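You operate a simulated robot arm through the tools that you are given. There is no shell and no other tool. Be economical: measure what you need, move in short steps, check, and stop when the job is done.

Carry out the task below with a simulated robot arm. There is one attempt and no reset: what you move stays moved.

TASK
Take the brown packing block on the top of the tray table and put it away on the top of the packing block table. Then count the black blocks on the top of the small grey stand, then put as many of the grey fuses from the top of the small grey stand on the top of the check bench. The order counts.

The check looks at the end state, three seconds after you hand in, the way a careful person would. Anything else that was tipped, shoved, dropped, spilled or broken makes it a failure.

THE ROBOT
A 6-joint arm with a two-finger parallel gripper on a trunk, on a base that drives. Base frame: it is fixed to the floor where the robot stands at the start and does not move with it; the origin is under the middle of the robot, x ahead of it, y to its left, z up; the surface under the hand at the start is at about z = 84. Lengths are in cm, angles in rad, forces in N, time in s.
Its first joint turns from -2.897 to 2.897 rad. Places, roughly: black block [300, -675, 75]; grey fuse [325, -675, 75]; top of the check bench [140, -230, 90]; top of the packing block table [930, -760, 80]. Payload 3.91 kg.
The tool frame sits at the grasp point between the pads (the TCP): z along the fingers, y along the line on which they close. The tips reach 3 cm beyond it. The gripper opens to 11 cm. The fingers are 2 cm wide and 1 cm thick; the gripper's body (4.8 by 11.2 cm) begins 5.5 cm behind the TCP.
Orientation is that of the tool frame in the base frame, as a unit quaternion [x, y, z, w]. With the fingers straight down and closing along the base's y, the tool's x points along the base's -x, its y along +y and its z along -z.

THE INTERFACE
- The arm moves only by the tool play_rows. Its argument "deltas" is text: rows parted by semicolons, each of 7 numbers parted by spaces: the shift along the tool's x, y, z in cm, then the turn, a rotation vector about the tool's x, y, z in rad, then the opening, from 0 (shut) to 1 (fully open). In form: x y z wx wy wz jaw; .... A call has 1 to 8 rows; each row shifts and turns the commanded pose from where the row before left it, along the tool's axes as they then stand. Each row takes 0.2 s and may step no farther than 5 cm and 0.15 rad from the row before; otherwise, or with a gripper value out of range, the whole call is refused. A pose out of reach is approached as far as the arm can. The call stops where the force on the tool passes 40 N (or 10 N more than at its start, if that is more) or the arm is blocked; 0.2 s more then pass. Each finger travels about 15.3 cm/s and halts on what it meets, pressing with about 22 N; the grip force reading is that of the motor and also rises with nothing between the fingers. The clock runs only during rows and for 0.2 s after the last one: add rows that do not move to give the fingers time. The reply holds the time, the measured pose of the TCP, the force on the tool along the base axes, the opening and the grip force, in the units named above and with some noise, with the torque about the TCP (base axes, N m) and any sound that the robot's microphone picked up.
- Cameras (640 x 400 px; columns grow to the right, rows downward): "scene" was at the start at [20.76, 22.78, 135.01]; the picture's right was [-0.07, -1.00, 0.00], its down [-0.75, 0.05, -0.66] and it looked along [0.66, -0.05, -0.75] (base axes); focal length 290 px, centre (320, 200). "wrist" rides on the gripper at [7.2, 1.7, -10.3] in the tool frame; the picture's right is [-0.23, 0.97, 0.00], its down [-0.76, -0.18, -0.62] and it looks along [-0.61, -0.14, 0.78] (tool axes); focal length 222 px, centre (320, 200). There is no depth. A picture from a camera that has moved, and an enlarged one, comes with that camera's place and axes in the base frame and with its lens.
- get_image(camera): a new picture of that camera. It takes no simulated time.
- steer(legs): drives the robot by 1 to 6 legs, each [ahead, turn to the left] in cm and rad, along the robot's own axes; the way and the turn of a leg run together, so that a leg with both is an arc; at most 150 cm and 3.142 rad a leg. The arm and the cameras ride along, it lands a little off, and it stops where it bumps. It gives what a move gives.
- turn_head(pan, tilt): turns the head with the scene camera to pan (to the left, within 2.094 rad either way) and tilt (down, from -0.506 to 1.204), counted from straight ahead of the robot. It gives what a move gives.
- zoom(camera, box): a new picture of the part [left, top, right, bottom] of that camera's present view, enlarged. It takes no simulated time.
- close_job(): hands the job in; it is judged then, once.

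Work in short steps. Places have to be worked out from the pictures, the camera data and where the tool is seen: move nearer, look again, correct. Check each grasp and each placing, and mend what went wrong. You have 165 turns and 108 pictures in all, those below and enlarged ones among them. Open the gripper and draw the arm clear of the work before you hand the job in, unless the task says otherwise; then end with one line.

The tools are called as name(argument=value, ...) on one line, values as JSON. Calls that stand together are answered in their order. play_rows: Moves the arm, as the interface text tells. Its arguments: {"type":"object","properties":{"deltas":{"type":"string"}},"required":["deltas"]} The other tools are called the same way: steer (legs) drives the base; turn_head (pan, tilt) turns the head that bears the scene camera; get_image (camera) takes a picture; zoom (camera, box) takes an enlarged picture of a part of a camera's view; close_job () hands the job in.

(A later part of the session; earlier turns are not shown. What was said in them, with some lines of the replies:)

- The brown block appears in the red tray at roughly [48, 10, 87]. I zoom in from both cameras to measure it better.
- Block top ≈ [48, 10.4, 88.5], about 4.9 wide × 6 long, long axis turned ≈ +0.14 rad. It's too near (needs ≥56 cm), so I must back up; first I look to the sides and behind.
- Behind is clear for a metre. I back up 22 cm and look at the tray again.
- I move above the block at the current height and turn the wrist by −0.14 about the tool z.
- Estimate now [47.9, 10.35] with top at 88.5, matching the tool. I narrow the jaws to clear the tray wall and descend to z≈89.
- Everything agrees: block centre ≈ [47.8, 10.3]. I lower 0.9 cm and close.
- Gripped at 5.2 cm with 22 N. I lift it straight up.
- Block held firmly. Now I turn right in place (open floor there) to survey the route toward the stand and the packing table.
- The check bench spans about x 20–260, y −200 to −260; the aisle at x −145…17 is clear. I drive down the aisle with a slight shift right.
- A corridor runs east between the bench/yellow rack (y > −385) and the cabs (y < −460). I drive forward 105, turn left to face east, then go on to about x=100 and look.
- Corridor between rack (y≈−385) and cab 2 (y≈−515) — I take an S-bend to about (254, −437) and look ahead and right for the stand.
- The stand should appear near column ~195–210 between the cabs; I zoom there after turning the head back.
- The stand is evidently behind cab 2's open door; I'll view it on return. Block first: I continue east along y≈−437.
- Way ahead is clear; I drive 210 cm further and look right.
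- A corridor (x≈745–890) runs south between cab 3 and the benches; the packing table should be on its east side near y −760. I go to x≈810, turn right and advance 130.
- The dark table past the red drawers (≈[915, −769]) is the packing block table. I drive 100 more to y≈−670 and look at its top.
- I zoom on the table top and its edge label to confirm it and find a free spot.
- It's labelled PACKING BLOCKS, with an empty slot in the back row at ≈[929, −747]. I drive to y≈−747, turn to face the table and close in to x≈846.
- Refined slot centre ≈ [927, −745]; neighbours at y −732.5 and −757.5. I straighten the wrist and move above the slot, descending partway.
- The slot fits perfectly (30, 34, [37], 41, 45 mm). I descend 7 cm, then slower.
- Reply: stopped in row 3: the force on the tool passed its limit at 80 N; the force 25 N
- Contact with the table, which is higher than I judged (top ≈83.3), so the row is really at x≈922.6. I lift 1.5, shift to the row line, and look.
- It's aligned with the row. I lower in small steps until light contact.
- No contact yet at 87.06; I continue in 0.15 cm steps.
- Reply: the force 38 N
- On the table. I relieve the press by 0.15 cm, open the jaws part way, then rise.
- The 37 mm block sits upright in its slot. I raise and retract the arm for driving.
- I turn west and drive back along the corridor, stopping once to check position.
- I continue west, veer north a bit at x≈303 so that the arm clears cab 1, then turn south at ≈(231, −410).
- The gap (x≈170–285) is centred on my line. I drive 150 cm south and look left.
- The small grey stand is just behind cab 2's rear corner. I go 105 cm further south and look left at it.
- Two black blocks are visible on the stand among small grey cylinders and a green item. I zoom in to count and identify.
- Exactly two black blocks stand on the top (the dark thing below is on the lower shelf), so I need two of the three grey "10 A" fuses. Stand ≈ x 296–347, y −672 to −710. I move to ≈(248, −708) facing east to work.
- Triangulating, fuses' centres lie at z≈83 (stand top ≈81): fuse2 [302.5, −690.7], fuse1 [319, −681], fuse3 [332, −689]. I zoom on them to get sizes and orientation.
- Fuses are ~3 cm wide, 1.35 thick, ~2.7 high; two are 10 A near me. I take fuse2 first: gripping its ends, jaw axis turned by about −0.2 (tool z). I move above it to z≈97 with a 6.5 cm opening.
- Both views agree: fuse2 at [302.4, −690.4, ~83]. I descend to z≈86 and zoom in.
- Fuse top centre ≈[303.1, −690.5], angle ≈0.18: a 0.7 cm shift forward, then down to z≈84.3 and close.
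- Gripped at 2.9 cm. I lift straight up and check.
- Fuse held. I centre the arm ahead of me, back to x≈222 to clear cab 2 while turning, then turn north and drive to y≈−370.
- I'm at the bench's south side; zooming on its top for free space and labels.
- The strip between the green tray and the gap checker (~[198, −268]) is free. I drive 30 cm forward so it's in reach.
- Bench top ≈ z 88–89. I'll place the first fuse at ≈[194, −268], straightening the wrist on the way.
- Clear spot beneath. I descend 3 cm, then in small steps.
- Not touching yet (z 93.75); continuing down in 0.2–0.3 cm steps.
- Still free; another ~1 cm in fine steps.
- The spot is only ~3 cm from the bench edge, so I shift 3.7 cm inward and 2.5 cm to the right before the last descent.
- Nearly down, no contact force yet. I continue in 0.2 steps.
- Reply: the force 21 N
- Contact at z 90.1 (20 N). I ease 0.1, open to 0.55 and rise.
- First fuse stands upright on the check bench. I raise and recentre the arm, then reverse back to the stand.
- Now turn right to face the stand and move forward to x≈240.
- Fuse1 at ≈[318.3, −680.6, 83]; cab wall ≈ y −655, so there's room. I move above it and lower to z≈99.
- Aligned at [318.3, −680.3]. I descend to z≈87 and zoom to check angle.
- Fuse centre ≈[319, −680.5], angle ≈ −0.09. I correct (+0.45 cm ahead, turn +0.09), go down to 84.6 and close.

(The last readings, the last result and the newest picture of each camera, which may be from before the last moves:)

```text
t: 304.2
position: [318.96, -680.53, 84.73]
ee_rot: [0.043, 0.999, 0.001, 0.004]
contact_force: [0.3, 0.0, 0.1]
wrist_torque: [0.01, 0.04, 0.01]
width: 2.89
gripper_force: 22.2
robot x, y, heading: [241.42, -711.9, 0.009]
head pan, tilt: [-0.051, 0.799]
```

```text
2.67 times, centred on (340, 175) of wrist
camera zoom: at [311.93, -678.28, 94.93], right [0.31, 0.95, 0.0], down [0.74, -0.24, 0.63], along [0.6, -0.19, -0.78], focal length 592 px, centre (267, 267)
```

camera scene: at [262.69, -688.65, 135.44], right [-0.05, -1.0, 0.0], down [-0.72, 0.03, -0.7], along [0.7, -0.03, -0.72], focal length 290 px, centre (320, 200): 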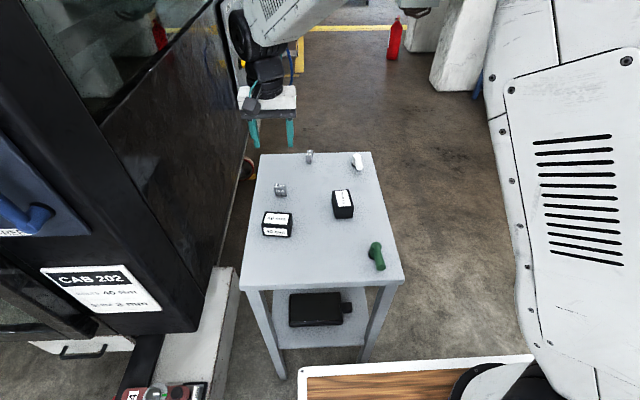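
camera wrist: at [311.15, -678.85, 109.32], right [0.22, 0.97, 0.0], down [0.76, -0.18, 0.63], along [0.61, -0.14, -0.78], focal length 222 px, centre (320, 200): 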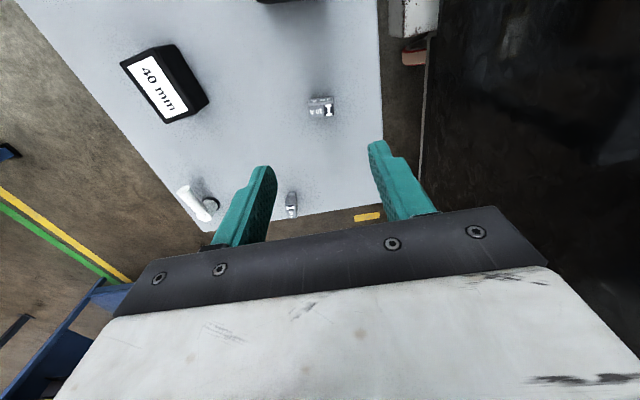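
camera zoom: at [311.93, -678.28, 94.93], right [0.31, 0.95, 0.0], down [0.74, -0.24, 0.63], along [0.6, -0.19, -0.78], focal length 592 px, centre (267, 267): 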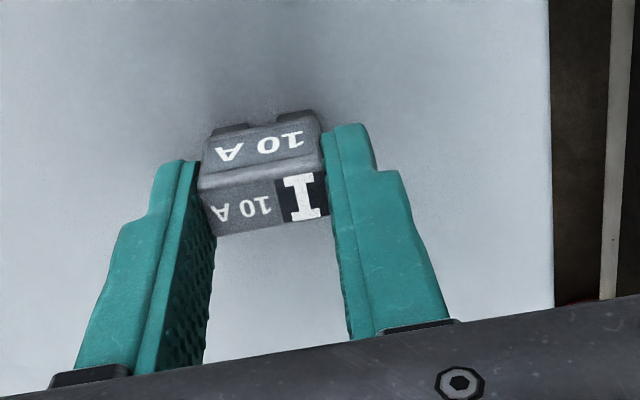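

Gripped. I lift straight up, then bring the arm back to centre.

play_rows(deltas="0 0 -1 0 0 0 0.1; 0 0 -3 0 0 0 0.1; 0 0 -5 0 0 0 0.1; 0 0 -5 0 0 0 0.1; 0 0 -5 0 0 0 0.1; 0 0 -5 0 0 0 0.1; 0 0 -4 0 0 0 0.1; 0 0 0 0 0 0 0.1")

play_rows(deltas="1.93 -4.26 0 0 0 0 0.1; 1.93 -4.26 0 0 0 0 0.1; 1.93 -4.26 0 0 0 0 0.1; 1.93 -4.26 0 0 0 0 0.1; 1.93 -4.26 0 0 0 0 0.1; 1.93 -4.26 0 0 0 0 0.1; 1.93 -4.26 0 0 0 0 0.1; 0 0 0 0 0 0 0.1")

get_image(camera="scene")

get_image(camera="wrist")

```text
t: 306.0
position: [318.72, -680.65, 112.8]
ee_rot: [0.044, 0.999, 0.001, 0.004]
contact_force: [0.3, 0.2, -0.6]
wrist_torque: [0.02, -0.04, 0.02]
width: 2.86
gripper_force: 22.2
robot x, y, heading: [242.2, -711.68, 0.006]
head pan, tilt: [-0.051, 0.799]
```

```text
t: 307.8
position: [302.68, -709.08, 112.46]
ee_rot: [0.043, 0.999, 0.001, 0.004]
contact_force: [-0.4, 0.5, 0.4]
wrist_torque: [-0.02, 0.02, 0.01]
width: 2.88
gripper_force: 22.0
robot x, y, heading: [241.59, -711.8, 0.002]
head pan, tilt: [-0.051, 0.799]
```

```text
37 pictures are left
camera scene: at [262.7, -688.65, 135.44], right [-0.05, -1.0, 0.0], down [-0.72, 0.03, -0.7], along [0.7, -0.03, -0.72], focal length 290 px, centre (320, 200)
```

scene: 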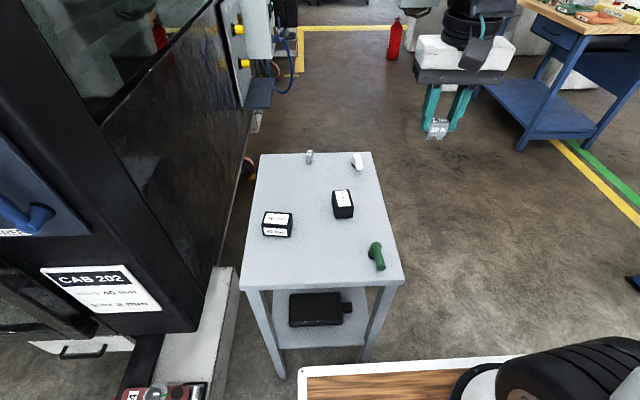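

```text
36 pictures are left
camera wrist: at [295.72, -706.83, 122.73], right [0.31, 0.95, 0.0], down [0.74, -0.24, 0.63], along [0.6, -0.19, -0.78], focal length 222 px, centre (320, 200)
```

wrist: 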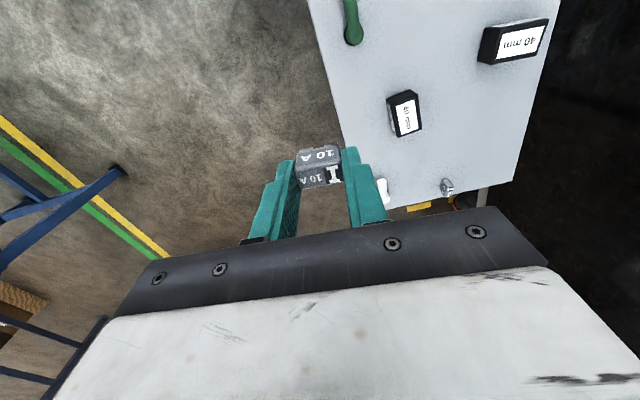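

Second fuse held; the stand is otherwise undisturbed. Same route back to the bench.

steer(legs=[[-20, 0], [0, 1.56], [150, 0], [150, 0], [40, 0]])

```text
t: 329.4
position: [220.99, -310.17, 112.53]
ee_rot: [-0.673, 0.739, 0.004, 0.003]
contact_force: [1.2, -0.1, -0.6]
wrist_torque: [-0.02, -0.01, -0.05]
width: 2.87
gripper_force: 22.3
robot x, y, heading: [223.1, -370.96, 1.567]
head pan, tilt: [-0.051, 0.799]
```

steer(legs=[[31, 0]])

turn_head(pan=0.1, tilt=0.75)

get_image(camera="scene")

```text
t: 331.5
position: [221.11, -279.11, 112.5]
ee_rot: [-0.673, 0.74, 0.004, 0.003]
contact_force: [0.3, -0.2, -0.8]
wrist_torque: [0.0, -0.01, -0.02]
width: 2.85
gripper_force: 21.8
robot x, y, heading: [223.06, -339.93, 1.57]
head pan, tilt: [-0.051, 0.799]
```

```text
t: 332.2
position: [221.11, -279.12, 112.36]
ee_rot: [-0.673, 0.74, 0.003, 0.002]
contact_force: [0.5, -0.1, -0.6]
wrist_torque: [0.01, -0.01, 0.04]
width: 2.88
gripper_force: 22.5
robot x, y, heading: [222.91, -340.31, 1.57]
head pan, tilt: [0.099, 0.75]
```

```text
35 pictures are left
camera scene: at [198.94, -318.95, 135.84], right [1.0, 0.1, 0.0], down [0.07, -0.68, -0.73], along [-0.07, 0.73, -0.68], focal length 290 px, centre (320, 200)
```

scene: 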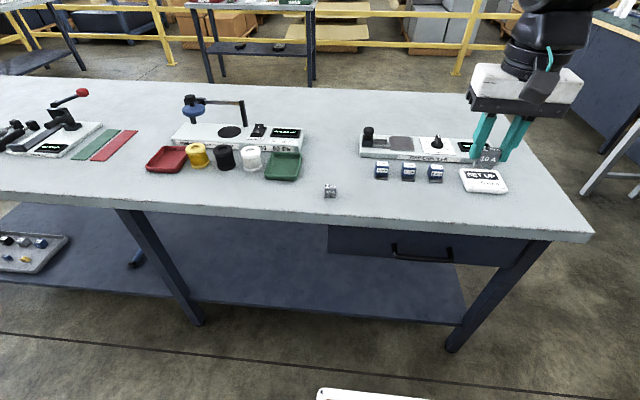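

I place the second at ≈[208, −265], between the first fuse and the blue gauges' front. Straighten, move over, descend to z≈94.

play_rows(deltas="0 0 0 0 0 -0.095 0.1; -3.5 3.3 0 0 0 0 0.1; -3.5 3.3 0 0 0 0 0.1; -3.5 3.3 0 0 0 0 0.1; -3.6 3.2 0 0 0 0 0.1; 0 0 4.5 0 0 0 0.1; 0 0 4.5 0 0 0 0.1; 0 0 4.5 0 0 0 0.1")

play_rows(deltas="0 0 4 0 0 0 0.1; 0 0 1 0 0 0 0.1; 0 0 0 0 0 0 0.1")

zoom(camera="scene", box=[290, 110, 450, 220])

get_image(camera="wrist")

```text
t: 334.0
position: [207.97, -264.93, 99.23]
ee_rot: [0.708, -0.706, -0.004, -0.003]
contact_force: [0.1, 0.3, 0.6]
wrist_torque: [0.04, 0.04, 0.01]
width: 2.87
gripper_force: 22.2
robot x, y, heading: [223.4, -340.44, 1.567]
head pan, tilt: [0.099, 0.75]
```

```text
t: 334.8
position: [208.02, -264.97, 94.11]
ee_rot: [0.708, -0.707, -0.003, -0.003]
contact_force: [0.8, 0.2, 0.1]
wrist_torque: [0.04, -0.02, -0.01]
width: 2.86
gripper_force: 21.9
robot x, y, heading: [223.09, -340.11, 1.57]
head pan, tilt: [0.099, 0.75]
```

```text
3.64 times, centred on (370, 165) of scene
camera zoom: at [198.93, -318.95, 135.84], right [1.0, 0.1, 0.0], down [0.07, -0.68, -0.73], along [-0.07, 0.73, -0.68], focal length 1054 px, centre (138, 327)
```

zoom: 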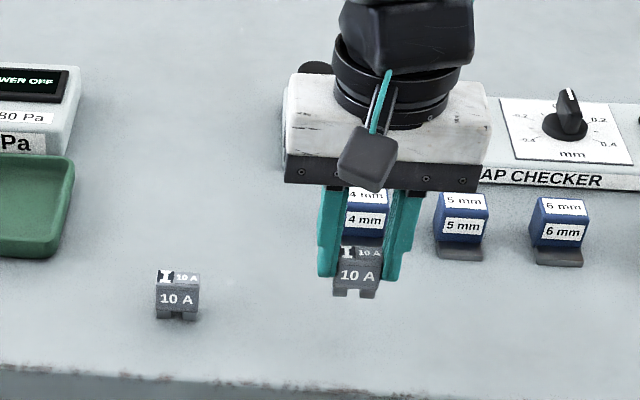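

```text
33 pictures are left
camera wrist: at [206.55, -272.25, 104.41], right [-0.97, 0.23, 0.0], down [0.18, 0.76, 0.63], along [0.14, 0.61, -0.78], focal length 222 px, centre (320, 200)
```

wrist: 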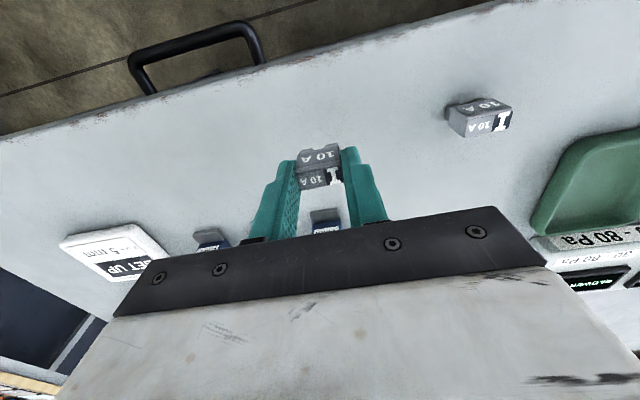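

Clear below. I descend 3.3 cm then finely to contact (~z 90.3 expected).

play_rows(deltas="0 0 2 0 0 0 0.1; 0 0 1 0 0 0 0.1; 0 0 0.3 0 0 0 0.1; 0 0 0.2 0 0 0 0.1; 0 0 0.15 0 0 0 0.1; 0 0 0 0 0 0 0.1")

```text
t: 336.2
position: [208.01, -264.74, 90.64]
ee_rot: [0.707, -0.707, -0.004, -0.005]
contact_force: [1.5, -1.3, 17.0]
wrist_torque: [-0.06, -0.08, -0.01]
width: 2.89
gripper_force: 21.7
robot x, y, heading: [223.7, -339.89, 1.565]
head pan, tilt: [0.099, 0.75]
```

Contact (17 N). I ease 0.1, open and rise, then check.

play_rows(deltas="0 0 -0.1 0 0 0 0.1; 0 0 0 0 0 0 0.35; 0 0 0 0 0 0 0.48; 0 0 0 0 0 0 0.48; 0 0 -2 0 0 0 0.48; 0 0 -4 0 0 0 0.48; 0 0 -5 0 0 0 0.48; 0 0 -5 0 0 0 0.48")

zoom(camera="scene", box=[240, 110, 500, 230])

```text
t: 338.0
position: [208.08, -265.02, 106.72]
ee_rot: [-0.706, 0.708, 0.003, 0.003]
contact_force: [0.7, 0.6, 0.6]
wrist_torque: [-0.03, 0.01, 0.02]
width: 5.29
gripper_force: 0.0
robot x, y, heading: [223.55, -339.96, 1.568]
head pan, tilt: [0.099, 0.75]
```

```text
2.46 times, centred on (370, 170) of scene
camera zoom: at [198.92, -318.92, 135.83], right [1.0, 0.1, 0.0], down [0.07, -0.68, -0.73], along [-0.07, 0.73, -0.68], focal length 713 px, centre (197, 274)
```

zoom: 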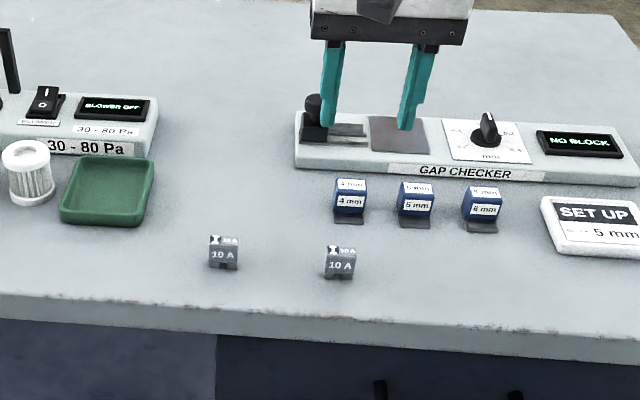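

Both fuses stand upright on the check bench. I raise the arm, open it and back away.

play_rows(deltas="0 0 -4 0 0 0 0.48; 0 0 -4 0 0 0 1; 0 0 0 0 0 0 1")

steer(legs=[[-35, 0]])

get_image(camera="scene")

```text
t: 338.8
position: [208.02, -265.17, 114.5]
ee_rot: [-0.707, 0.707, 0.002, 0.003]
contact_force: [0.0, 0.1, -0.4]
wrist_torque: [-0.03, 0.02, 0.01]
width: 11.0
gripper_force: 0.1
robot x, y, heading: [223.35, -340.1, 1.571]
head pan, tilt: [0.099, 0.75]
```

```text
t: 341.1
position: [207.89, -300.51, 114.62]
ee_rot: [0.707, -0.707, -0.003, -0.003]
contact_force: [-0.4, 0.5, 0.1]
wrist_torque: [0.03, 0.01, 0.0]
width: 10.99
gripper_force: 0.0
robot x, y, heading: [222.98, -375.58, 1.568]
head pan, tilt: [0.099, 0.75]
```

```text
31 pictures are left
camera scene: at [198.81, -354.32, 135.84], right [1.0, 0.1, 0.0], down [0.07, -0.68, -0.73], along [-0.07, 0.73, -0.68], focal length 290 px, centre (320, 200)
```

scene: 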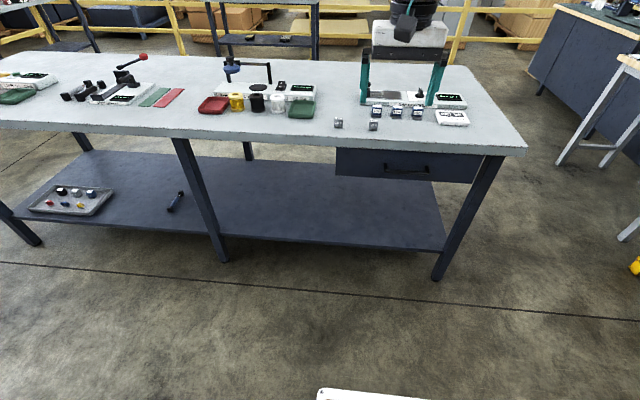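

Everything is in place and the arm is clear, so I hand in.

close_job()

```text
The job is handed in.
```

The brown 37 mm packing block is on the packing block table. I counted two black blocks on the small grey stand, so I moved two grey fuses from it to the check bench.
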